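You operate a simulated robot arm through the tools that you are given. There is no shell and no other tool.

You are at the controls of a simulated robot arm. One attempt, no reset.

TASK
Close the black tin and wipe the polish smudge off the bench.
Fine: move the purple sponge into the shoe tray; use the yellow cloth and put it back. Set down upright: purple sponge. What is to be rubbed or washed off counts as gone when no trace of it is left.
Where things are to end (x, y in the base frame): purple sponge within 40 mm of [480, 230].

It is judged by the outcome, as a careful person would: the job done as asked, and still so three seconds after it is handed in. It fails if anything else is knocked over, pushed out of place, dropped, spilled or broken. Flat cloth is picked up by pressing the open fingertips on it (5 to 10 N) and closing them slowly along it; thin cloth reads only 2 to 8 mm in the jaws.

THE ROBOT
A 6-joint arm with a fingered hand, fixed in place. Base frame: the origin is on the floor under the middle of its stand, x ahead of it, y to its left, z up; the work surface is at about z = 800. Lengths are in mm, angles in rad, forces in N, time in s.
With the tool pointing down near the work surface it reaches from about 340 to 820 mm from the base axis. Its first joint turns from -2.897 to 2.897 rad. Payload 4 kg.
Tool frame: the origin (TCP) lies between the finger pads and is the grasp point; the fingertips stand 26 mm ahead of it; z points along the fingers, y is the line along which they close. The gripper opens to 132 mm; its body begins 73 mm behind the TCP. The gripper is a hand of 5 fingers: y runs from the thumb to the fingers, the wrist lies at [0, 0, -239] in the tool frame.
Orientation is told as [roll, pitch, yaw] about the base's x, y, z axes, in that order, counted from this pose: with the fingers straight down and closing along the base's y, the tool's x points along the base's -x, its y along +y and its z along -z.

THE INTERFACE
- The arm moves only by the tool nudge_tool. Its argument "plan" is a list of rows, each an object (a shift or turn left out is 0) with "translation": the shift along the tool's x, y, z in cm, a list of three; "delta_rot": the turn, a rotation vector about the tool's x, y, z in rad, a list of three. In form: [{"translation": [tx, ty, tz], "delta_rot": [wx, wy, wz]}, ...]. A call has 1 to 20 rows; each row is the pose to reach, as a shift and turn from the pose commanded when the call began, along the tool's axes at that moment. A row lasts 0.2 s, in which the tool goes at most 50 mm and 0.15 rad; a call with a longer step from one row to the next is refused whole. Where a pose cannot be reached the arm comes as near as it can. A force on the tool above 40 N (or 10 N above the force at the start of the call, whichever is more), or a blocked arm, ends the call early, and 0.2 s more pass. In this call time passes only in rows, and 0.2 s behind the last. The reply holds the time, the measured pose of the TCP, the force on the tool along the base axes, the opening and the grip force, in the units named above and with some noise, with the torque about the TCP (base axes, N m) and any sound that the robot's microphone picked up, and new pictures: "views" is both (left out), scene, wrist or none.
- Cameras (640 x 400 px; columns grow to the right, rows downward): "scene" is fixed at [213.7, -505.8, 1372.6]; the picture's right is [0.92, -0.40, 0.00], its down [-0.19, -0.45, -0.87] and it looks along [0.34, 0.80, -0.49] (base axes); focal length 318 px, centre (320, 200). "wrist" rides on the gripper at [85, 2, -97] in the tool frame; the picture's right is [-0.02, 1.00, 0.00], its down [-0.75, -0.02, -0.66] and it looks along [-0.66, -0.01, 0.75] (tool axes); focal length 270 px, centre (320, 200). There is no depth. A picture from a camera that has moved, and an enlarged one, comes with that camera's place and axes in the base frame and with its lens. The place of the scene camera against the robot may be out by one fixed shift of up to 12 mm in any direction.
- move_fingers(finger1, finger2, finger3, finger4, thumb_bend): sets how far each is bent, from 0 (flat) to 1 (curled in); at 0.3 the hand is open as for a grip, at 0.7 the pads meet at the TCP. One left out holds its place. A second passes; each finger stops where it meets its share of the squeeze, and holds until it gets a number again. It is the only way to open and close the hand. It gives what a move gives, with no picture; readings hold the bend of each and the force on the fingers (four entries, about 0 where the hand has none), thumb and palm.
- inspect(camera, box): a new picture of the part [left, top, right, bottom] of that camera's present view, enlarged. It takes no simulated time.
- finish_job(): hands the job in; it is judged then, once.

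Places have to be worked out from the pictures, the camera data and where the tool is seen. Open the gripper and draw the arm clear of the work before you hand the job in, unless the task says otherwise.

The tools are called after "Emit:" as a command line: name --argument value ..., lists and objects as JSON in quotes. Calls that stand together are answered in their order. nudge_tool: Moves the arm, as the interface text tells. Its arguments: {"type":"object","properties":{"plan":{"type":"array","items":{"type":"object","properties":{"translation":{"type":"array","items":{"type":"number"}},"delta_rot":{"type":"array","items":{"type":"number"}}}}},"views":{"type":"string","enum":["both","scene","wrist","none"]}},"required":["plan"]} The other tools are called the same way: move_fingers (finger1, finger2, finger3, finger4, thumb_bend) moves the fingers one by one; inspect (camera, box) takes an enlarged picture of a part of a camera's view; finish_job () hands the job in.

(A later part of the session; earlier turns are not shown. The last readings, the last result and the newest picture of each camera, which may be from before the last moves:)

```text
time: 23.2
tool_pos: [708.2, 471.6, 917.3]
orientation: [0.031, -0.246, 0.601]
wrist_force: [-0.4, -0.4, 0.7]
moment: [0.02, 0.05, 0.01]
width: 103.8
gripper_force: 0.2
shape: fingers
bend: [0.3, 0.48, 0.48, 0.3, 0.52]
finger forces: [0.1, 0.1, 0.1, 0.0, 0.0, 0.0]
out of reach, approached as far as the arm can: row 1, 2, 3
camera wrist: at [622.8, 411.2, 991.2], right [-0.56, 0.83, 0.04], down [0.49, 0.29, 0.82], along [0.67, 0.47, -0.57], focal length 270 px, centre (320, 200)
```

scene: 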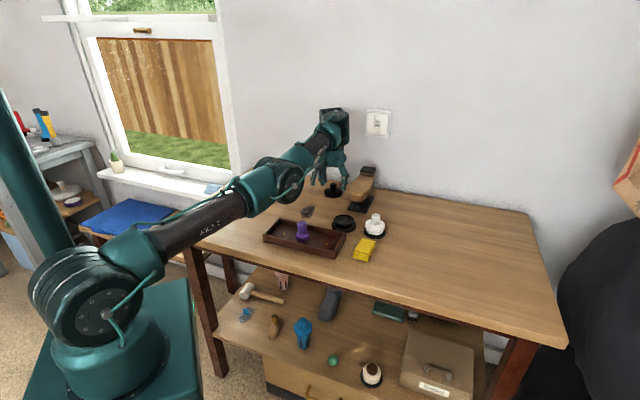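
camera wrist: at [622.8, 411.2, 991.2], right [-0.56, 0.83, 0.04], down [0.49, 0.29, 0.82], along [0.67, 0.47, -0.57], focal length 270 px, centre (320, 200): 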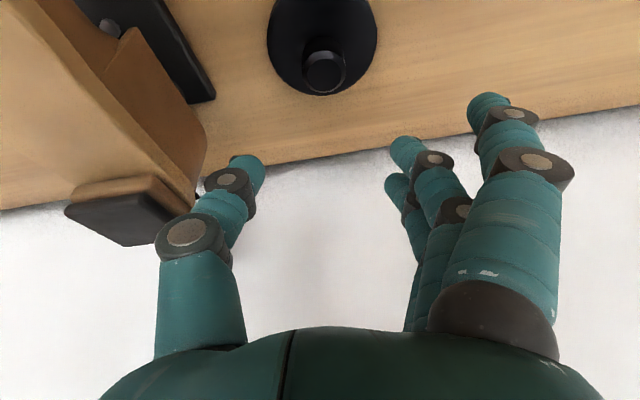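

Even a small extra tilt was refused, so this may be a joint limit rather than distance. I look at the arm's posture in the scene picture before choosing another approach.

Emit:
inspect --camera "scene" --box '[20, 50, 400, 380]'

Emit:
inspect --camera "scene" --box '[260, 70, 400, 210]'

```text
1.21 times, centred on (210, 215) of scene
camera zoom: at [213.7, -505.8, 1372.6], right [0.92, -0.4, 0.0], down [-0.19, -0.45, -0.87], along [0.34, 0.8, -0.49], focal length 386 px, centre (453, 182)
```

zoom: 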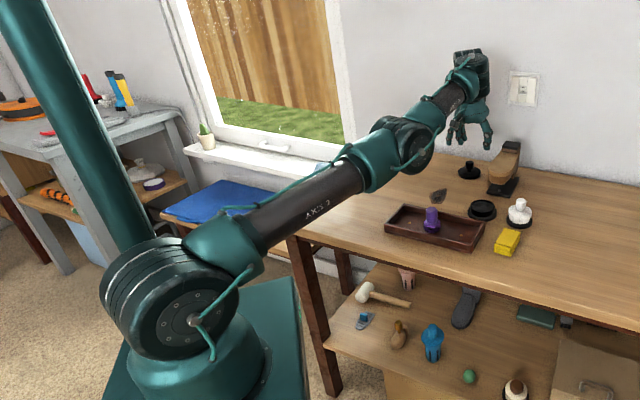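

```text
2.86 times, centred on (330, 140) of scene
camera zoom: at [213.7, -505.8, 1372.6], right [0.92, -0.4, 0.0], down [-0.19, -0.45, -0.87], along [0.34, 0.8, -0.49], focal length 909 px, centre (291, 371)
```

zoom: 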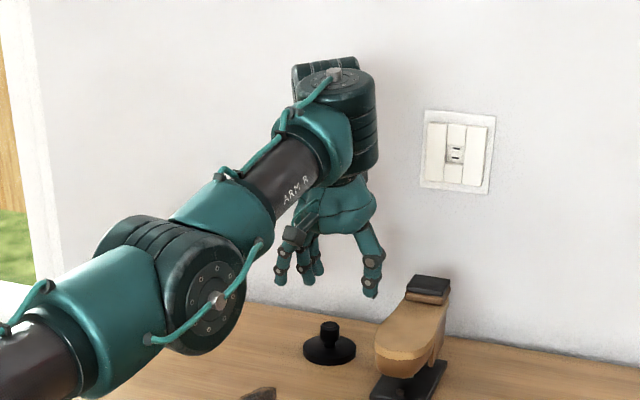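

The arm's elbow has dropped below the shoulder–wrist line: it went through straight and flipped, and is now against its stop. I raise the tool through full extension, away from everything, to bring the elbow back up.

Emit:
nudge_tool --plan '[{"translation": [-0.5, 0, -1.94]}, {"translation": [-1.0, 0, -3.88]}, {"translation": [-1.5, 0, -5.8]}, {"translation": [-2.0, 0, -7.75]}, {"translation": [-2.5, 0, -9.7]}, {"translation": [-3.0, 0, -11.6]}, {"translation": [-3.5, 0, -13.6]}]' --views "scene"

```text
time: 24.8
tool_pos: [699.4, 466.5, 1053.3]
orientation: [0.0, -0.279, 0.6]
wrist_force: [-0.1, -0.1, 0.8]
moment: [-0.01, 0.03, 0.0]
width: 104.0
gripper_force: 0.0
shape: fingers
bend: [0.3, 0.48, 0.48, 0.3, 0.52]
finger forces: [0.0, 0.1, 0.0, 0.0, 0.0, 0.0]
out of reach, approached as far as the arm can: row 1, 7
```

scene: 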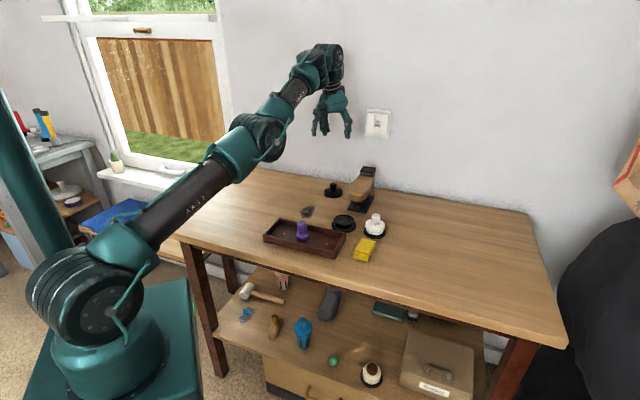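

The last row hit full extension. Now I pull inward and see which way the elbow folds.

Emit:
nudge_tool --plan '[{"translation": [2.4, 0, -0.69]}, {"translation": [4.8, 0, -1.38]}, {"translation": [7.2, 0, -2.07]}, {"translation": [9.6, 0, -2.76]}]' --views "scene"

```text
time: 25.8
tool_pos: [614.2, 409.9, 1051.9]
orientation: [0.0, -0.279, 0.599]
wrist_force: [0.3, 0.1, -0.2]
moment: [-0.01, -0.03, -0.01]
width: 103.9
gripper_force: 0.0
shape: fingers
bend: [0.3, 0.48, 0.48, 0.3, 0.52]
finger forces: [0.0, 0.1, 0.1, 0.0, 0.1, 0.0]
out of reach, approached as far as the arm can: row 1
```

scene: 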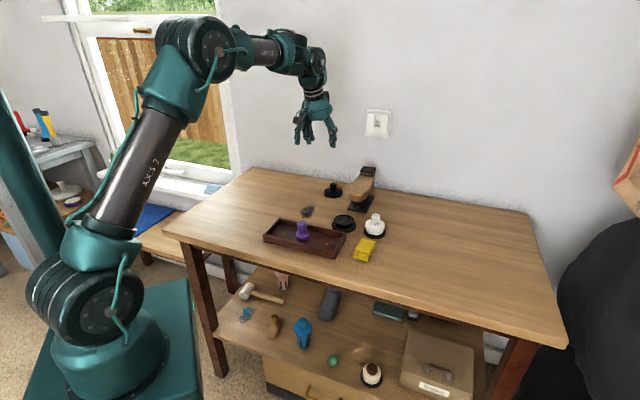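

The elbow is up again, at [614, 410, 1052] with tilt 0.28. I now go over the knob with tilt 0.2, descending first and extending last so the arm stays away from full stretch.

Emit:
nudge_tool --plan '[{"translation": [-0.34, 0.1, 4.26], "delta_rot": [0, 0.04, 0]}, {"translation": [-0.68, 0.2, 8.52], "delta_rot": [0, 0.08, 0]}, {"translation": [-1.64, 0.3, 12.43], "delta_rot": [0, 0.08, 0]}, {"translation": [-3.06, 0.4, 15.44], "delta_rot": [0, 0.08, 0]}, {"translation": [-4.43, 0.41, 17.6], "delta_rot": [0, 0.08, 0]}]'

```text
time: 27.0
tool_pos: [689.8, 463.8, 896.5]
orientation: [-0.001, -0.201, 0.601]
wrist_force: [-0.2, 0.8, 0.4]
moment: [0.0, 0.02, 0.0]
width: 103.5
gripper_force: 0.1
shape: fingers
bend: [0.3, 0.48, 0.48, 0.3, 0.52]
finger forces: [0.1, 0.0, 0.0, 0.0, 0.1, 0.0]
camera wrist: at [604.8, 408.5, 974.9], right [-0.55, 0.84, 0.0], down [0.51, 0.33, 0.8], along [0.66, 0.44, -0.61], focal length 270 px, centre (320, 200)
```

scene: 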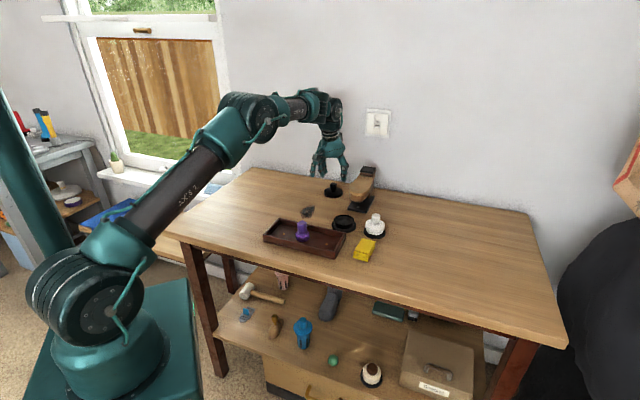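
wrist: 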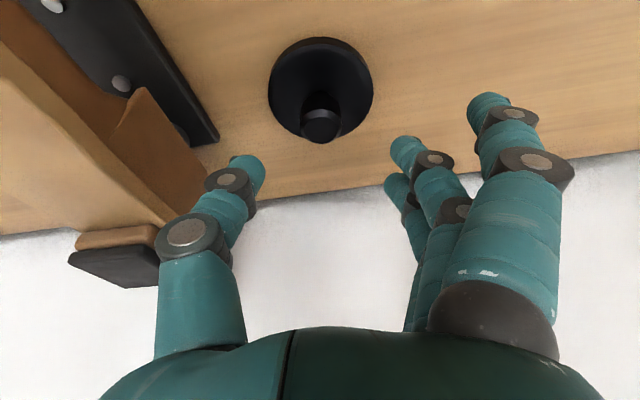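

The elbow is up and the tool is over the lid. I enlarge the lid for a precise centring check before the descent.

Emit:
inspect --camera "wrist" --box '[250, 20, 400, 160]'

```text
2.86 times, centred on (325, 90) of wrist
camera zoom: at [604.8, 408.5, 974.9], right [-0.55, 0.84, 0.0], down [0.51, 0.33, 0.8], along [0.66, 0.44, -0.61], focal length 772 px, centre (306, 514)
```

zoom: 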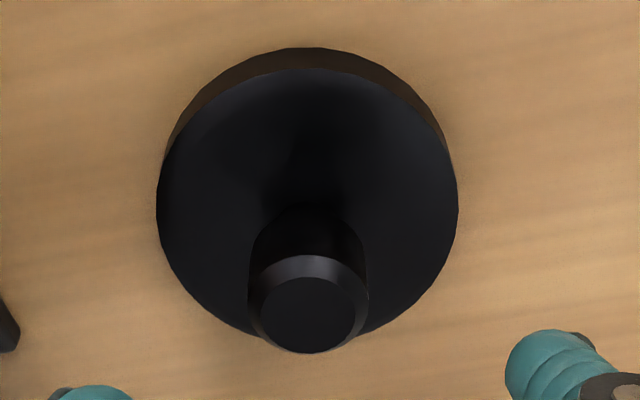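

The knob is about 2 mm inward and 2 mm toward the fingers. I descend vertically to z≈845.

Emit:
nudge_tool --plan '[{"translation": [0.35, 0.1, 1.3]}, {"translation": [0.68, 0.2, 2.6]}, {"translation": [0.97, 0.2, 3.8]}, {"translation": [1.15, 0.2, 4.6]}, {"translation": [1.25, 0.2, 5.02]}]'

```text
time: 28.2
tool_pos: [685.0, 464.8, 846.2]
orientation: [-0.002, -0.202, 0.599]
wrist_force: [-1.2, -0.1, 1.2]
moment: [0.01, 0.0, -0.04]
width: 103.6
gripper_force: 0.1
shape: fingers
bend: [0.3, 0.48, 0.48, 0.3, 0.52]
finger forces: [0.0, 0.1, 0.1, 0.0, 0.0, 0.1]
camera wrist: at [600.4, 408.8, 924.2], right [-0.55, 0.84, 0.0], down [0.51, 0.33, 0.79], along [0.66, 0.44, -0.61], focal length 270 px, centre (320, 200)
```

scene: 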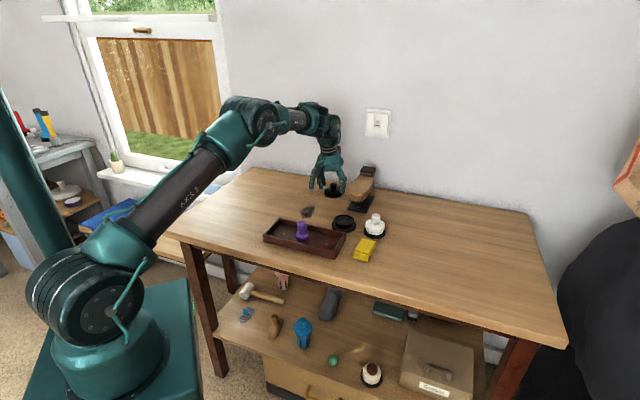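
wrist: 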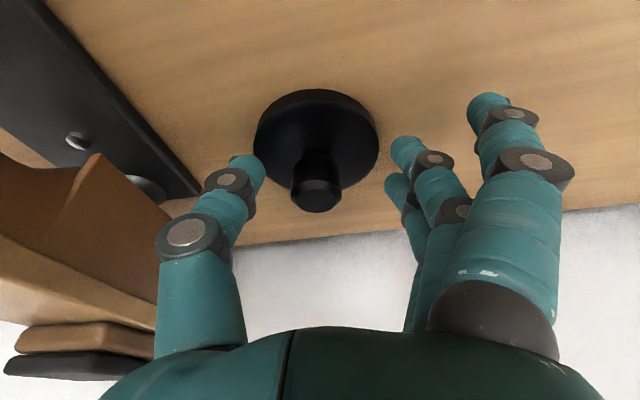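

The knob is centred within about 2 mm, but I'm gripping near its top edge. I lower 4 mm more, then close fingers 2 and 3 and the thumb.

Emit:
nudge_tool --plan '[{"translation": [0.14, -0.1, 0.2]}, {"translation": [0.25, -0.15, 0.4]}]' --views "none"

Emit:
move_fingers --finger2 0.72 --finger3 0.72 --thumb_bend 0.72

```text
time: 28.8
tool_pos: [685.2, 462.8, 843.6]
orientation: [0.001, -0.201, 0.601]
wrist_force: [-0.4, -0.3, 1.2]
moment: [-0.04, -0.03, 0.03]
width: 103.4
gripper_force: 0.4
shape: fingers
bend: [0.3, 0.48, 0.48, 0.3, 0.52]
finger forces: [0.0, 0.0, 0.0, 0.0, 1.5, 0.0]
```

```text
time: 29.8
tool_pos: [685.7, 462.9, 842.8]
orientation: [-0.001, -0.201, 0.599]
wrist_force: [1.9, -1.7, 9.6]
moment: [0.19, 0.19, -0.05]
width: 92.5
gripper_force: 19.1
shape: fingers
bend: [0.3, 0.56, 0.62, 0.3, 0.63]
finger forces: [0.0, 16.8, 6.5, 0.0, 15.7, 0.0]
```

Finger 2 stopped early at 16.8 N and the tool is pushed up by 9.6 N, so its tip is bearing on the lid disc. I open slightly, rise 5 mm and close again.

Emit:
move_fingers --finger2 0.48 --finger3 0.48 --thumb_bend 0.52

Emit:
nudge_tool --plan '[{"translation": [-0.06, 0.05, -0.25]}, {"translation": [-0.12, 0.05, -0.5]}]' --views "wrist"

```text
time: 30.8
tool_pos: [684.8, 461.8, 844.7]
orientation: [-0.001, -0.2, 0.6]
wrist_force: [2.5, -1.6, 15.9]
moment: [0.39, 0.36, -0.02]
width: 102.7
gripper_force: 8.4
shape: fingers
bend: [0.3, 0.54, 0.48, 0.3, 0.52]
finger forces: [0.0, 16.4, 0.1, 0.1, 0.1, 0.0]
```

```text
time: 31.4
tool_pos: [683.6, 461.9, 845.6]
orientation: [0.0, -0.198, 0.6]
wrist_force: [-0.3, 0.3, 0.0]
moment: [0.03, 0.05, -0.02]
width: 102.8
gripper_force: 0.3
shape: fingers
bend: [0.3, 0.49, 0.48, 0.3, 0.52]
finger forces: [0.0, 1.1, 0.1, 0.0, 0.0, 0.0]
camera wrist: at [598.2, 406.3, 923.8], right [-0.55, 0.84, 0.0], down [0.51, 0.33, 0.79], along [0.66, 0.44, -0.61], focal length 270 px, centre (320, 200)
```

wrist: 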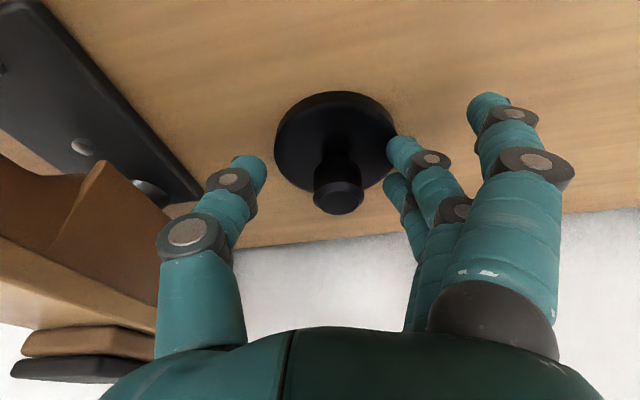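

The closing thumb slid the lid about 9 mm toward the fingers. I rise clear, re-centre by +8.6 mm in tool y, and will close at z≈850 so the tips clear the disc.

Emit:
move_fingers --finger2 0.44 --finger3 0.44 --thumb_bend 0.5

Emit:
nudge_tool --plan '[{"translation": [-0.12, 0, -0.6]}, {"translation": [-0.24, 0, -1.2]}, {"translation": [-0.1, 0.45, -1.2]}, {"translation": [0.0, 0.86, -1.2]}]'

```text
time: 32.4
tool_pos: [683.2, 462.0, 846.0]
orientation: [-0.002, -0.202, 0.601]
wrist_force: [0.8, 0.0, 0.4]
moment: [0.02, 0.03, 0.01]
width: 106.1
gripper_force: 0.1
shape: fingers
bend: [0.3, 0.44, 0.44, 0.3, 0.5]
finger forces: [0.0, 0.0, 0.0, 0.1, 0.0, 0.0]
```

```text
time: 33.4
tool_pos: [678.3, 470.3, 858.1]
orientation: [-0.001, -0.2, 0.601]
wrist_force: [-0.4, 0.0, 0.5]
moment: [0.02, 0.01, -0.02]
width: 105.9
gripper_force: 0.0
shape: fingers
bend: [0.3, 0.44, 0.44, 0.3, 0.5]
finger forces: [0.0, 0.1, 0.0, 0.0, 0.0, 0.0]
camera wrist: at [593.3, 412.8, 936.3], right [-0.55, 0.84, 0.0], down [0.51, 0.33, 0.79], along [0.66, 0.44, -0.61], focal length 270 px, centre (320, 200)
```

scene: 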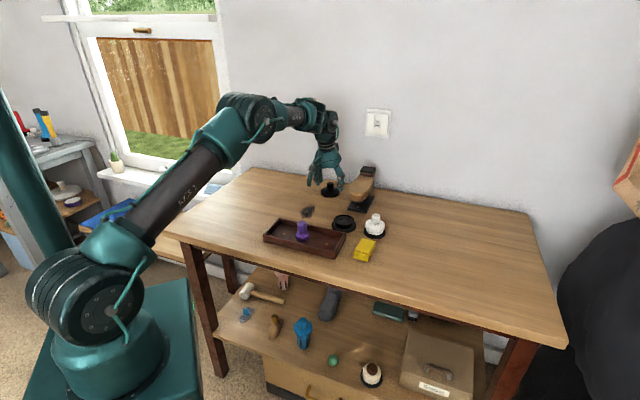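
wrist: 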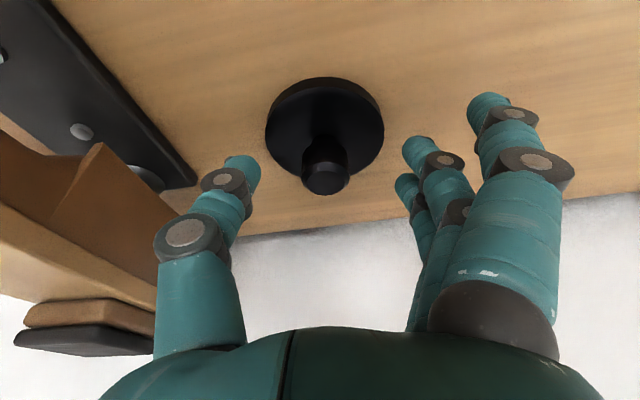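

The knob is about [5, 3, 10] mm from the TCP in tool axes. I shift to centre it and lower to z≈850, then close.

Emit:
nudge_tool --plan '[{"translation": [0.35, 0.2, 0.3]}, {"translation": [0.65, 0.33, 0.68]}]' --views "wrist"

Emit:
inspect --camera "wrist" --box '[220, 60, 440, 240]'

```text
time: 34.0
tool_pos: [671.5, 469.2, 850.1]
orientation: [-0.001, -0.201, 0.601]
wrist_force: [-0.2, 1.0, 0.8]
moment: [-0.04, 0.01, -0.02]
width: 106.0
gripper_force: 0.0
shape: fingers
bend: [0.3, 0.44, 0.44, 0.3, 0.5]
finger forces: [0.1, 0.0, 0.1, 0.0, 0.0, 0.0]
camera wrist: at [587.1, 412.9, 928.3], right [-0.55, 0.84, 0.0], down [0.51, 0.33, 0.8], along [0.66, 0.44, -0.61], focal length 270 px, centre (320, 200)
```

wrist: 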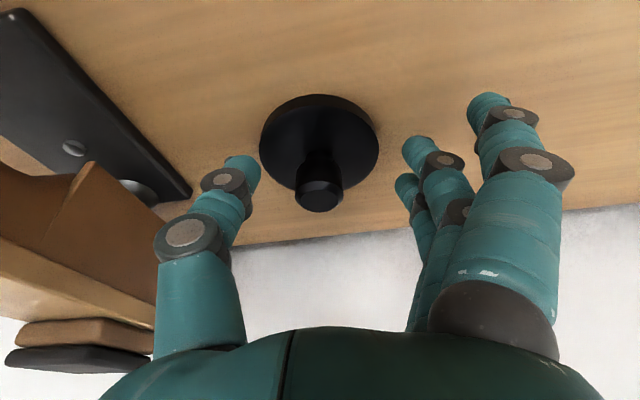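

```text
2.22 times, centred on (330, 150) of wrist
camera zoom: at [587.1, 412.9, 928.3], right [-0.55, 0.84, 0.0], down [0.51, 0.33, 0.8], along [0.66, 0.44, -0.61], focal length 601 px, centre (298, 311)
```

zoom: 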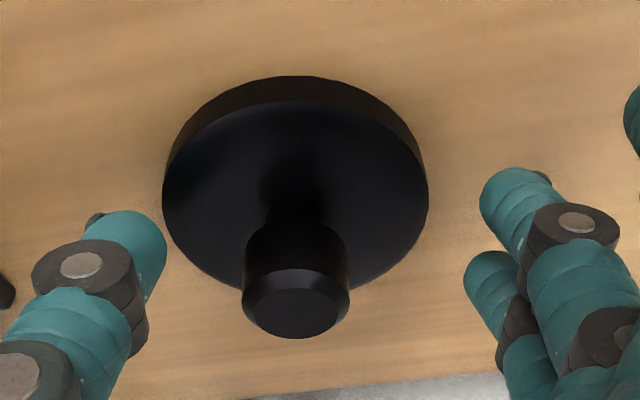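

The knob is now centred on the TCP with its top about 2 mm below it. I close fingers 2 and 3 and the thumb.

Emit:
move_fingers --finger2 0.72 --finger3 0.72 --thumb_bend 0.72

```text
time: 35.0
tool_pos: [672.2, 468.4, 850.7]
orientation: [0.001, -0.199, 0.6]
wrist_force: [0.5, 0.4, -0.1]
moment: [0.03, -0.01, -0.01]
width: 81.2
gripper_force: 10.1
shape: fingers
bend: [0.3, 0.7, 0.61, 0.3, 0.68]
finger forces: [0.0, 4.0, 6.4, 0.0, 9.3, 0.0]
```

Grip is 10 N with no vertical push. I lift slowly by about 25 mm and check whether the lid comes up level.

Emit:
nudge_tool --plan '[{"translation": [-0.1, 0, -0.5]}, {"translation": [-0.2, 0, -1.0]}, {"translation": [-0.35, 0, -1.7]}, {"translation": [-0.5, 0, -2.45]}]'

Emit:
inspect --camera "scene" --box '[290, 130, 390, 220]'

```text
time: 36.0
tool_pos: [671.1, 467.8, 874.3]
orientation: [0.0, -0.2, 0.603]
wrist_force: [-0.4, -0.1, -0.2]
moment: [-0.02, 0.01, 0.02]
width: 81.4
gripper_force: 9.5
shape: fingers
bend: [0.3, 0.7, 0.61, 0.3, 0.68]
finger forces: [0.0, 4.0, 6.4, 0.0, 9.4, 0.0]
camera wrist: at [586.3, 412.7, 952.9], right [-0.55, 0.84, 0.0], down [0.51, 0.33, 0.79], along [0.66, 0.44, -0.61], focal length 270 px, centre (320, 200)
```

scene: 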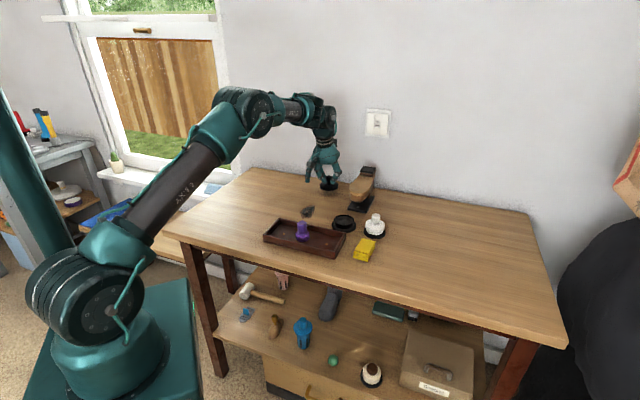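
wrist: 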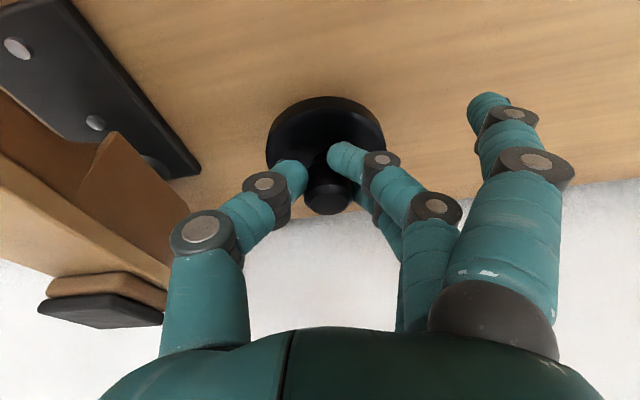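

```text
4.44 times, centred on (340, 175) of scene
camera zoom: at [213.7, -505.8, 1372.6], right [0.92, -0.4, 0.0], down [-0.19, -0.45, -0.87], along [0.34, 0.8, -0.49], focal length 1414 px, centre (231, 311)
```

zoom: 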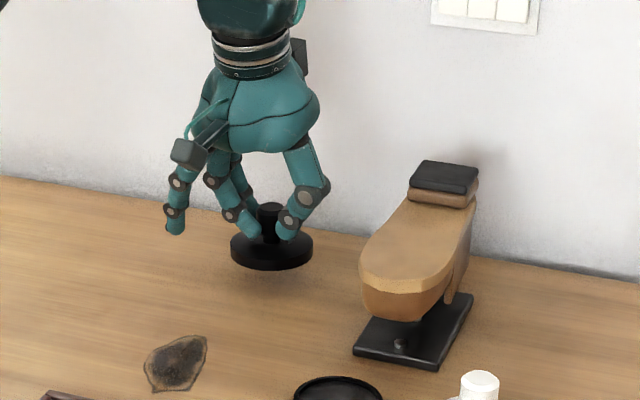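

The lid is lifted and hanging level. I carry it up and around the left side of the shoe form toward the tin, keeping the same hand attitude so the lid stays level.

Emit:
nudge_tool --plan '[{"translation": [0.8, -0.15, -3.0]}, {"translation": [1.58, -0.29, -6.04]}, {"translation": [5.2, -1.35, -7.0]}, {"translation": [8.84, -2.41, -8.03]}, {"translation": [10.5, -4.9, -8.37]}, {"translation": [12.2, -7.4, -8.7]}, {"translation": [13.83, -9.84, -9.05]}]'

```text
time: 37.6
tool_pos: [600.2, 299.9, 936.4]
orientation: [0.001, -0.202, 0.601]
wrist_force: [0.5, -0.1, 0.1]
moment: [0.0, -0.01, 0.01]
width: 81.2
gripper_force: 9.6
shape: fingers
bend: [0.3, 0.7, 0.61, 0.3, 0.68]
finger forces: [0.0, 3.6, 6.5, 0.0, 9.1, 0.0]
camera wrist: at [514.4, 244.2, 1014.7], right [-0.55, 0.84, 0.0], down [0.51, 0.33, 0.79], along [0.66, 0.44, -0.61], focal length 270 px, centre (320, 200)
```

scene: 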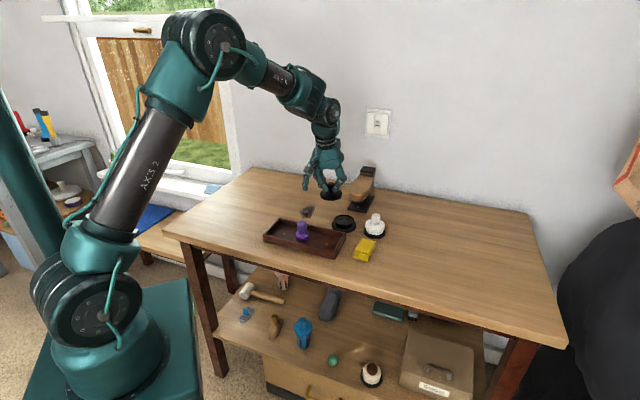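
wrist: 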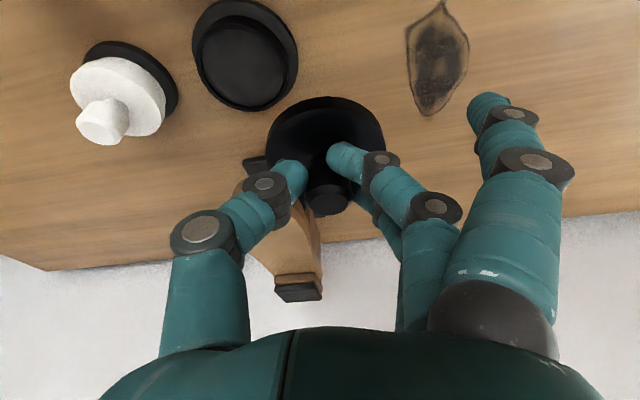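

The lid is still held level and the tin is in view to the left. I enlarge both to compute the offset between them.

Emit:
inspect --camera "wrist" --box '[170, 0, 400, 220]'

Emit:
inspect --camera "wrist" --box '[50, 0, 320, 160]'

```text
1.82 times, centred on (285, 110) of wrist
camera zoom: at [514.4, 244.2, 1014.7], right [-0.55, 0.84, 0.0], down [0.51, 0.33, 0.79], along [0.66, 0.44, -0.61], focal length 491 px, centre (384, 364)
```

zoom: 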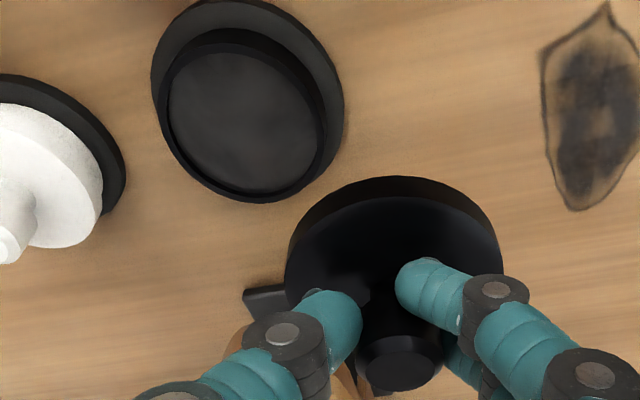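

```text
2.37 times, centred on (185, 80) of wrist
camera zoom: at [514.4, 244.2, 1014.7], right [-0.55, 0.84, 0.0], down [0.51, 0.33, 0.79], along [0.66, 0.44, -0.61], focal length 641 px, centre (640, 484)
```

zoom: 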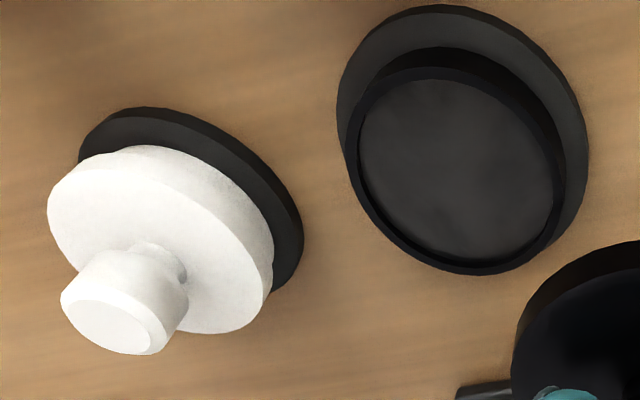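

I place the tin rim centre at about [626, 253.5] and the held lid's centre at about [599, 305.5], its underside about 50 mm below the TCP. I move over the tin and lower so the lid underside is about 15 mm above the rim.

Emit:
nudge_tool --plan '[{"translation": [0.36, -2.9, -0.07]}, {"translation": [0.72, -5.82, -0.15]}, {"translation": [1.18, -5.82, 2.1]}, {"translation": [1.64, -5.82, 4.36]}]'

Emit:
inspect --camera "scene" --box '[300, 170, 400, 250]'

Emit:
inspect --camera "wrist" --box '[220, 50, 440, 230]'

```text
time: 38.6
tool_pos: [625.5, 248.4, 893.6]
orientation: [-0.002, -0.2, 0.6]
wrist_force: [0.1, -0.1, -0.2]
moment: [0.01, -0.01, 0.01]
width: 81.0
gripper_force: 10.1
shape: fingers
bend: [0.3, 0.7, 0.61, 0.3, 0.68]
finger forces: [0.0, 3.6, 6.5, 0.0, 9.2, 0.1]
camera wrist: at [540.9, 192.2, 970.5], right [-0.55, 0.84, 0.0], down [0.51, 0.33, 0.8], along [0.66, 0.44, -0.61], focal length 270 px, centre (320, 200)
```

scene: 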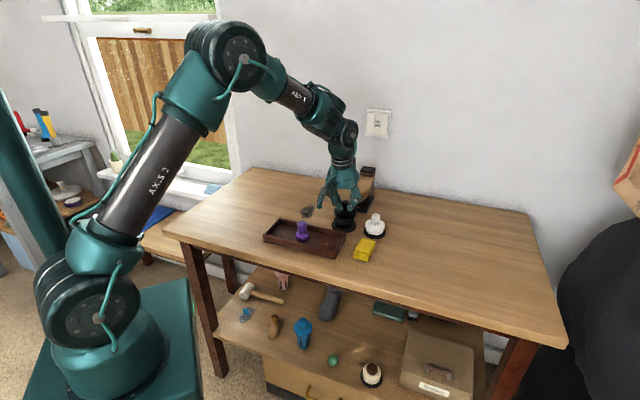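
wrist: 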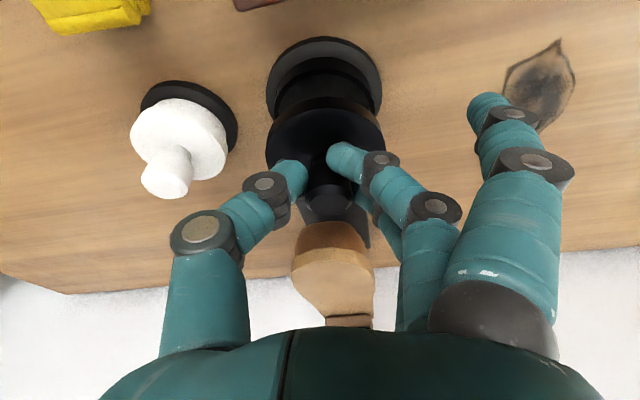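

```text
5.00 times, centred on (350, 210) of scene
camera zoom: at [213.7, -505.8, 1372.6], right [0.92, -0.4, 0.0], down [-0.19, -0.45, -0.87], along [0.34, 0.8, -0.49], focal length 1591 px, centre (170, 150)
```

zoom: 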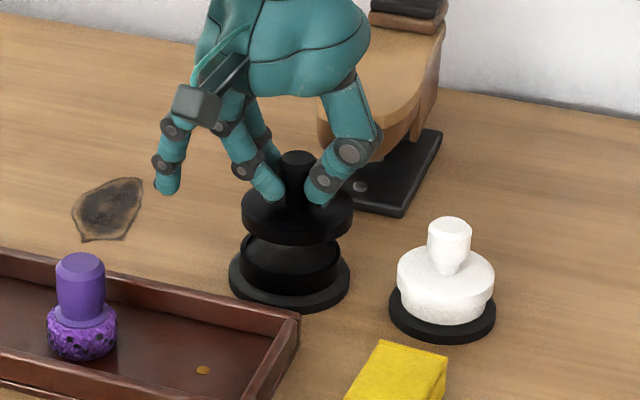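

```text
2.22 times, centred on (330, 140) of wrist
camera zoom: at [540.9, 192.2, 970.5], right [-0.55, 0.84, 0.0], down [0.51, 0.33, 0.8], along [0.66, 0.44, -0.61], focal length 601 px, centre (298, 333)
```

zoom: 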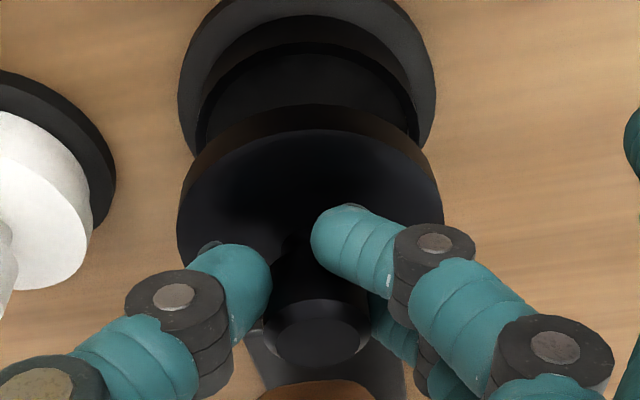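

The lid sits slightly off to the outward side of the tin in both views. I enlarge further to judge the offset and whether the lid is level.

Emit:
inspect --camera "scene" --box '[328, 188, 376, 236]'

Emit:
inspect --camera "wrist" --box '[250, 30, 400, 150]'

```text
8.33 times, centred on (352, 212) of scene
camera zoom: at [213.7, -505.8, 1372.6], right [0.92, -0.4, 0.0], down [-0.19, -0.45, -0.87], along [0.34, 0.8, -0.49], focal length 2652 px, centre (53, 100)
```

zoom: 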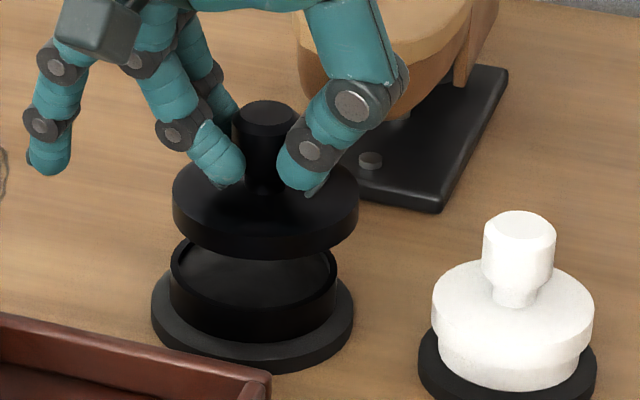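

```text
3.33 times, centred on (325, 90) of wrist
camera zoom: at [540.9, 192.2, 970.5], right [-0.55, 0.84, 0.0], down [0.51, 0.33, 0.8], along [0.66, 0.44, -0.61], focal length 901 px, centre (303, 567)
```

zoom: 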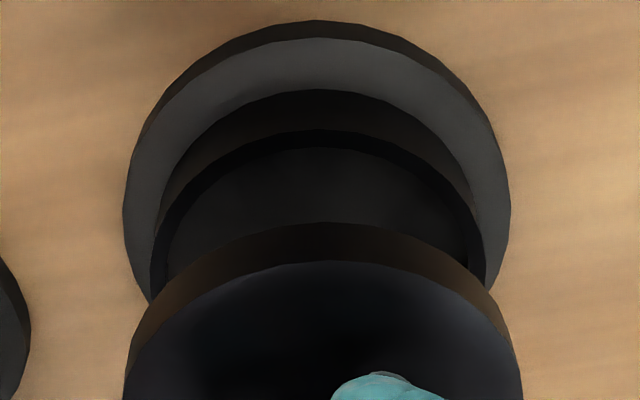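

Emit:
inspect --camera "scene" --box '[337, 196, 369, 228]'

```text
12.50 times, centred on (353, 212) of scene
camera zoom: at [213.7, -505.8, 1372.6], right [0.92, -0.4, 0.0], down [-0.19, -0.45, -0.87], along [0.34, 0.8, -0.49], focal length 3978 px, centre (-92, 50)
```

zoom: 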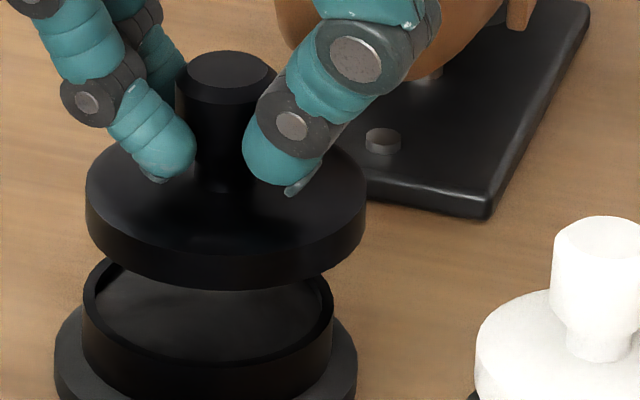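

The lid is level, and both cameras put it about 9 mm too far outward from the tin. I shift it inward by 8.7 mm and check again.

Emit:
nudge_tool --plan '[{"translation": [0.45, 0, -0.09]}, {"translation": [0.85, -0.05, -0.17]}]' --views "none"

Emit:
inspect --camera "scene" --box '[328, 196, 372, 236]'

Emit:
inspect --camera "wrist" --box '[240, 20, 410, 160]'

```text
time: 39.2
tool_pos: [621.6, 243.6, 890.3]
orientation: [0.0, -0.201, 0.6]
wrist_force: [0.7, 0.9, -0.6]
moment: [-0.02, 0.0, -0.01]
width: 81.0
gripper_force: 10.1
shape: fingers
bend: [0.3, 0.7, 0.61, 0.3, 0.68]
finger forces: [0.0, 3.5, 6.4, 0.0, 9.1, 0.1]
```

```text
10.00 times, centred on (350, 216) of scene
camera zoom: at [213.7, -505.8, 1372.6], right [0.92, -0.4, 0.0], down [-0.19, -0.45, -0.87], along [0.34, 0.8, -0.49], focal length 3182 px, centre (20, 40)
```

zoom: 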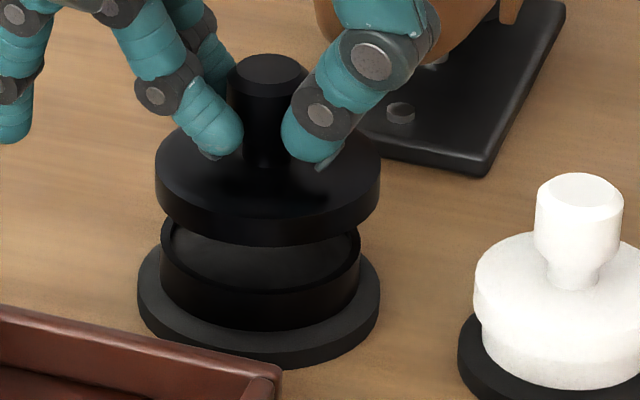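

```text
2.86 times, centred on (325, 90) of wrist
camera zoom: at [535.9, 187.2, 969.5], right [-0.55, 0.84, 0.0], down [0.51, 0.33, 0.79], along [0.66, 0.44, -0.61], focal length 772 px, centre (306, 514)
```

zoom: 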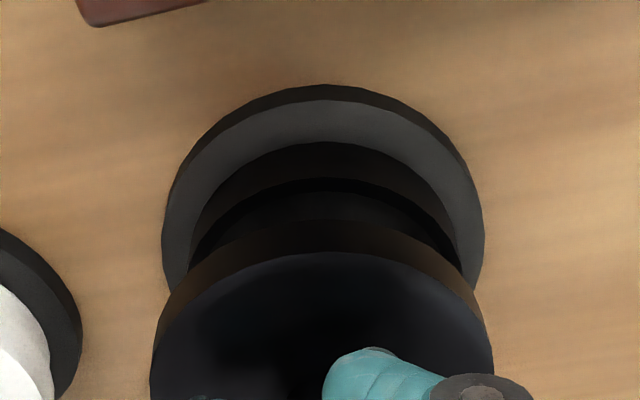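

The lid is now within about 1–2 mm of the tin's axis. I apply a small correction and lower to just above the rim (rim top z≈820), watching the force.

Emit:
nudge_tool --plan '[{"translation": [0.2, 0.08, 0.5]}, {"translation": [0.32, 0.11, 1.1]}, {"translation": [0.42, 0.11, 1.67]}]' --views "none"

Emit:
inspect --camera "scene" --box '[328, 196, 372, 236]'

Emit:
inspect --camera "wrist" --box '[240, 20, 410, 160]'

```text
time: 40.0
tool_pos: [619.8, 243.6, 872.9]
orientation: [0.002, -0.201, 0.6]
wrist_force: [-0.6, 0.0, -0.3]
moment: [-0.01, -0.02, 0.04]
width: 81.2
gripper_force: 9.5
shape: fingers
bend: [0.3, 0.7, 0.61, 0.3, 0.68]
finger forces: [0.0, 3.7, 6.4, 0.0, 9.0, 0.0]
```

```text
10.00 times, centred on (350, 216) of scene
camera zoom: at [213.7, -505.8, 1372.6], right [0.92, -0.4, 0.0], down [-0.19, -0.45, -0.87], along [0.34, 0.8, -0.49], focal length 3182 px, centre (20, 40)
```

zoom: 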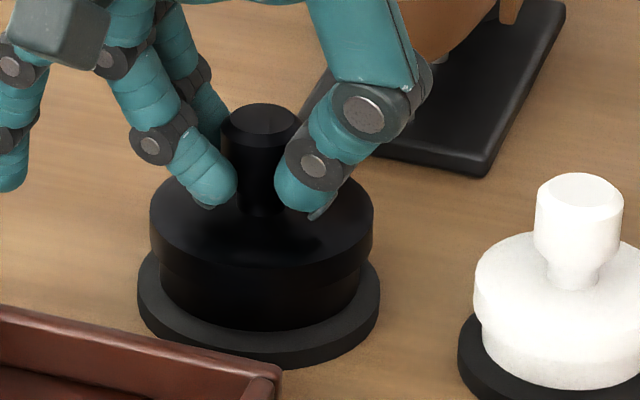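

```text
2.86 times, centred on (325, 90) of wrist
camera zoom: at [534.6, 187.6, 951.8], right [-0.55, 0.84, 0.0], down [0.51, 0.33, 0.79], along [0.66, 0.44, -0.61], focal length 772 px, centre (306, 514)
```

zoom: 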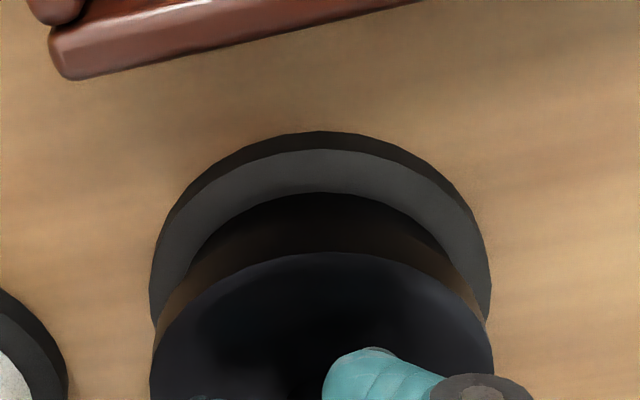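

Alignment looks good in both views (under 1 mm). I lower in small steps to feel the rim.

Emit:
nudge_tool --plan '[{"translation": [0.02, 0, 0.1]}, {"translation": [0.04, 0, 0.2]}, {"translation": [0.06, 0, 0.3]}]' --views "none"

Emit:
nudge_tool --plan '[{"translation": [0.02, 0, 0.1]}, {"translation": [0.04, 0, 0.2]}]' --views "none"

```text
time: 40.8
tool_pos: [620.1, 242.2, 871.2]
orientation: [-0.001, -0.201, 0.6]
wrist_force: [-0.2, 0.1, -1.5]
moment: [0.01, -0.04, -0.02]
width: 80.9
gripper_force: 10.0
shape: fingers
bend: [0.3, 0.7, 0.61, 0.3, 0.68]
finger forces: [0.0, 3.5, 6.4, 0.0, 8.9, 0.1]
```

```text
time: 41.4
tool_pos: [620.4, 243.1, 868.7]
orientation: [0.0, -0.2, 0.601]
wrist_force: [-0.2, -0.4, 0.7]
moment: [0.0, -0.01, -0.01]
width: 80.9
gripper_force: 9.7
shape: fingers
bend: [0.3, 0.7, 0.61, 0.3, 0.68]
finger forces: [0.0, 3.6, 6.4, 0.0, 9.1, 0.1]
```

No contact yet at z≈868.7. I continue in 1 mm increments.

Emit:
nudge_tool --plan '[{"translation": [0.02, 0, 0.1]}, {"translation": [0.04, 0, 0.2]}]' --views "none"

Emit:
nudge_tool --plan '[{"translation": [0.02, 0, 0.1]}, {"translation": [0.04, 0, 0.2]}]' --views "none"

Emit:
inspect --camera "scene" --box '[328, 196, 372, 236]'

```text
time: 42.0
tool_pos: [619.2, 242.7, 865.8]
orientation: [-0.001, -0.201, 0.602]
wrist_force: [-0.1, 0.3, 0.2]
moment: [0.0, -0.02, -0.02]
width: 81.2
gripper_force: 9.5
shape: fingers
bend: [0.3, 0.7, 0.61, 0.3, 0.68]
finger forces: [0.0, 3.5, 6.3, 0.0, 9.0, 0.0]
```

```text
time: 42.6
tool_pos: [618.8, 243.1, 865.8]
orientation: [-0.001, -0.202, 0.6]
wrist_force: [2.6, -1.0, 3.8]
moment: [0.05, -0.05, -0.03]
width: 81.4
gripper_force: 9.6
shape: fingers
bend: [0.3, 0.71, 0.61, 0.3, 0.68]
finger forces: [0.0, 1.5, 7.0, 0.1, 10.0, 0.0]
```

```text
10.00 times, centred on (350, 216) of scene
camera zoom: at [213.7, -505.8, 1372.6], right [0.92, -0.4, 0.0], down [-0.19, -0.45, -0.87], along [0.34, 0.8, -0.49], focal length 3182 px, centre (20, 40)
```

zoom: 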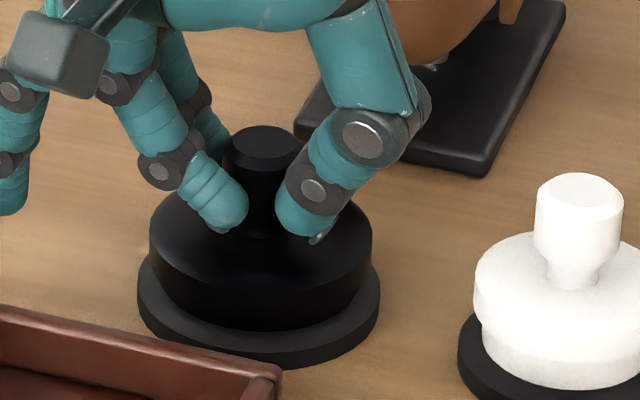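

First contact at z≈865.5 with 3.8 N: the lid has met the rim. I press down gently to see if it seats further.

Emit:
nudge_tool --plan '[{"translation": [0.02, 0, 0.1]}, {"translation": [0.04, 0, 0.2]}]' --views "none"

Emit:
inspect --camera "wrist" --box '[240, 20, 410, 160]'

Emit:
inspect --camera "scene" --box '[328, 196, 396, 240]'

```text
time: 43.2
tool_pos: [618.8, 243.6, 863.9]
orientation: [0.0, -0.202, 0.598]
wrist_force: [4.1, -2.3, 12.3]
moment: [0.01, -0.15, 0.0]
width: 81.9
gripper_force: 9.8
shape: fingers
bend: [0.3, 0.72, 0.62, 0.3, 0.69]
finger forces: [0.0, 0.8, 7.3, 0.1, 12.0, 0.1]
```

```text
2.86 times, centred on (325, 90) of wrist
camera zoom: at [533.8, 187.7, 941.1], right [-0.55, 0.84, 0.0], down [0.51, 0.33, 0.8], along [0.67, 0.44, -0.6], focal length 772 px, centre (306, 514)
```

zoom: 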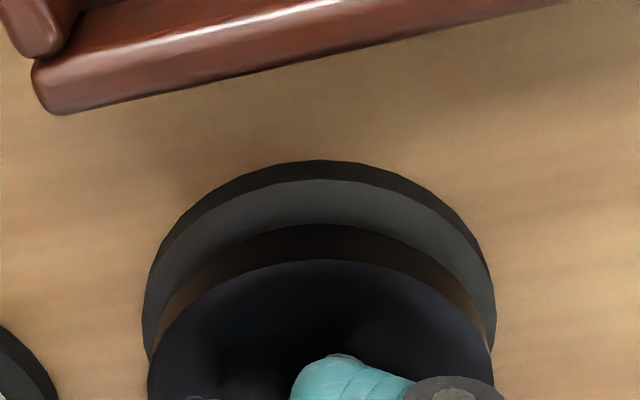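

```text
9.09 times, centred on (362, 218) of scene
camera zoom: at [213.7, -505.8, 1372.6], right [0.92, -0.4, 0.0], down [-0.19, -0.45, -0.87], along [0.34, 0.8, -0.49], focal length 2893 px, centre (-62, 36)
```

zoom: 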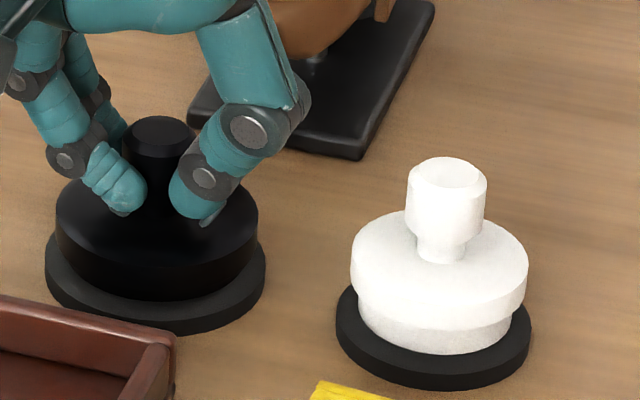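

The lid bears on the rim at 12 N, is concentric with the tin, and matches how the closed white tin looks. I ease the pressure and open the fingers.

Emit:
nudge_tool --plan '[{"translation": [-0.04, 0, -0.2]}]' --views "none"

Emit:
move_fingers --finger2 0.58 --finger3 0.55 --thumb_bend 0.6

Emit:
move_fingers --finger2 0.48 --finger3 0.48 --thumb_bend 0.52

Emit:
inspect --camera "scene" --box '[328, 196, 396, 240]'

Emit:
inspect --camera "wrist" --box '[220, 50, 440, 230]'

```text
time: 43.6
tool_pos: [617.0, 243.7, 863.6]
orientation: [0.0, -0.199, 0.602]
wrist_force: [6.8, -2.0, 6.0]
moment: [-0.03, -0.17, 0.0]
width: 82.4
gripper_force: 8.8
shape: fingers
bend: [0.3, 0.72, 0.62, 0.3, 0.69]
finger forces: [0.0, 0.4, 6.3, 0.0, 11.2, 0.0]
```

```text
time: 44.6
tool_pos: [618.0, 243.5, 864.2]
orientation: [0.001, -0.202, 0.6]
wrist_force: [-0.2, 0.7, -0.5]
moment: [0.0, -0.01, 0.03]
width: 90.1
gripper_force: 0.1
shape: fingers
bend: [0.3, 0.57, 0.55, 0.3, 0.6]
finger forces: [0.0, 0.2, 0.1, 0.0, 0.0, 0.0]
```

```text
time: 45.6
tool_pos: [618.3, 244.4, 863.9]
orientation: [0.0, -0.2, 0.602]
wrist_force: [0.3, -0.1, -1.1]
moment: [-0.02, 0.0, -0.02]
width: 103.0
gripper_force: 0.1
shape: fingers
bend: [0.3, 0.48, 0.48, 0.3, 0.52]
finger forces: [0.0, 0.0, 0.0, 0.1, 0.0, 0.0]
```

```text
9.09 times, centred on (362, 218) of scene
camera zoom: at [213.7, -505.8, 1372.6], right [0.92, -0.4, 0.0], down [-0.19, -0.45, -0.87], along [0.34, 0.8, -0.49], focal length 2893 px, centre (-62, 36)
```

zoom: 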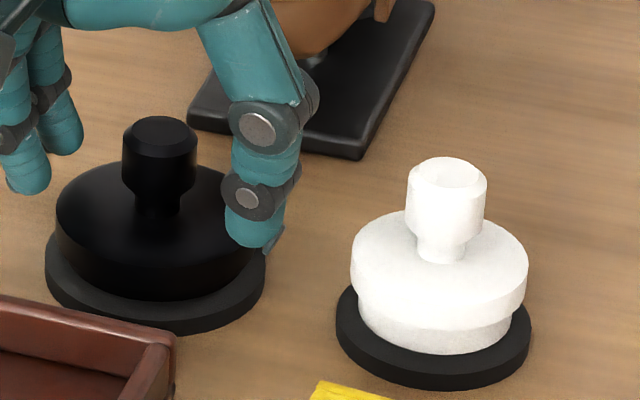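

```text
2.22 times, centred on (330, 140) of wrist
camera zoom: at [533.6, 188.1, 942.2], right [-0.55, 0.84, 0.0], down [0.51, 0.33, 0.79], along [0.66, 0.44, -0.61], focal length 601 px, centre (298, 333)
```

zoom: 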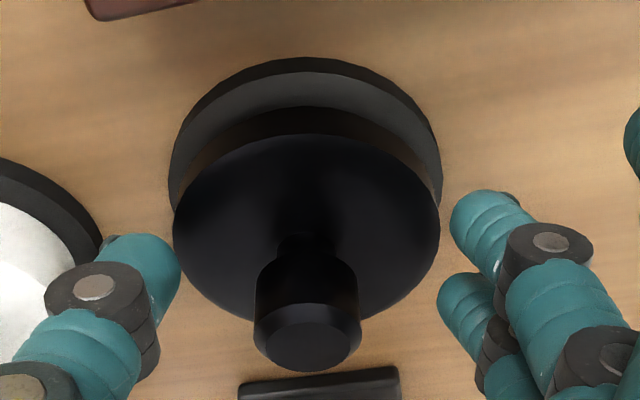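

The lid stays on the tin by itself and is level. I raise the hand straight up and look at it from both cameras.

Emit:
nudge_tool --plan '[{"translation": [-0.3, 0, -1.47]}, {"translation": [-0.8, 0, -3.92]}, {"translation": [-1.6, 0, -7.84]}, {"translation": [-2.2, 0, -10.8]}]'

Emit:
inspect --camera "scene" --box '[328, 196, 396, 240]'

Emit:
inspect --camera "wrist" --box '[220, 0, 440, 160]'

```text
time: 46.6
tool_pos: [617.9, 243.4, 977.5]
orientation: [0.0, -0.198, 0.598]
wrist_force: [0.1, 0.1, 0.5]
moment: [-0.02, 0.04, -0.03]
width: 102.8
gripper_force: 0.0
shape: fingers
bend: [0.3, 0.48, 0.48, 0.3, 0.52]
finger forces: [0.0, 0.0, 0.0, 0.1, 0.0, 0.0]
camera wrist: at [533.4, 187.4, 1055.5], right [-0.55, 0.84, 0.0], down [0.51, 0.33, 0.79], along [0.66, 0.44, -0.61], focal length 270 px, centre (320, 200)
```

scene: 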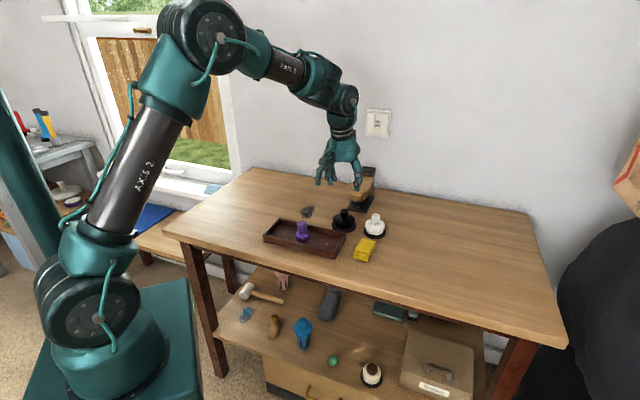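
wrist: 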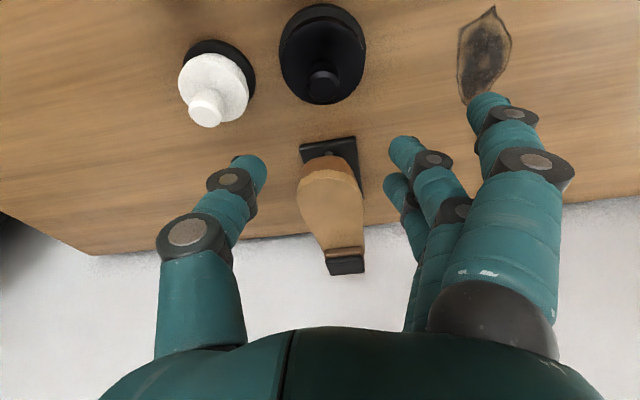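

```text
9.09 times, centred on (362, 218) of scene
camera zoom: at [213.7, -505.8, 1372.6], right [0.92, -0.4, 0.0], down [-0.19, -0.45, -0.87], along [0.34, 0.8, -0.49], focal length 2893 px, centre (-62, 36)
```

zoom: 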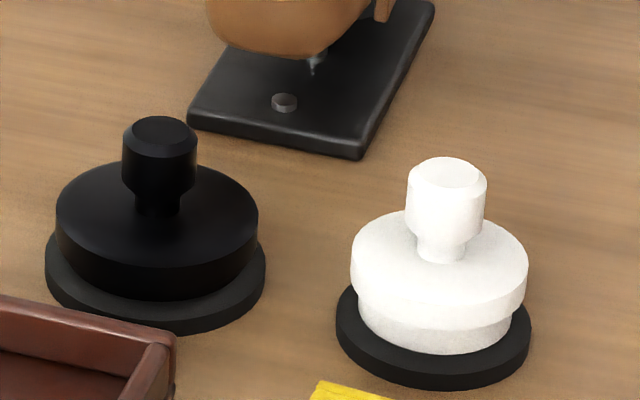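

```text
2.50 times, centred on (330, 80) of wrist
camera zoom: at [533.4, 187.4, 1055.5], right [-0.55, 0.84, 0.0], down [0.51, 0.33, 0.79], along [0.66, 0.44, -0.61], focal length 676 px, centre (295, 500)
```

zoom: 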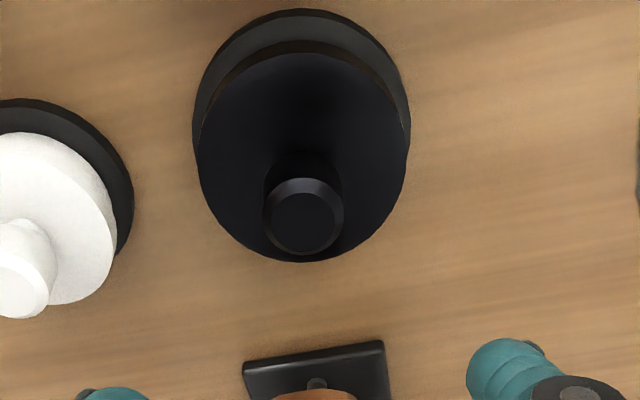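

Emit:
inspect --camera "scene" --box '[330, 204, 362, 234]'

```text
13.33 times, centred on (346, 219) of scene
camera zoom: at [213.7, -505.8, 1372.6], right [0.92, -0.4, 0.0], down [-0.19, -0.45, -0.87], along [0.34, 0.8, -0.49], focal length 4243 px, centre (-27, -53)
```

zoom: 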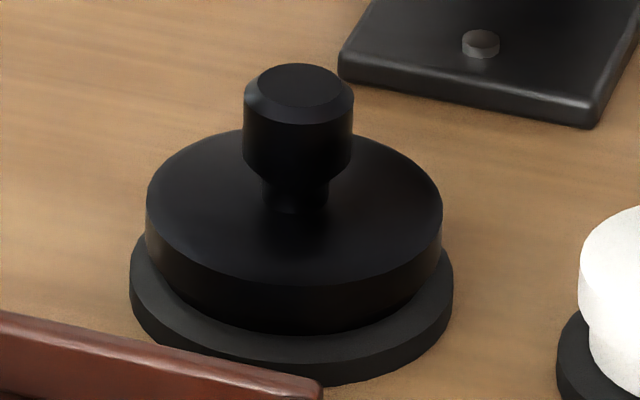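

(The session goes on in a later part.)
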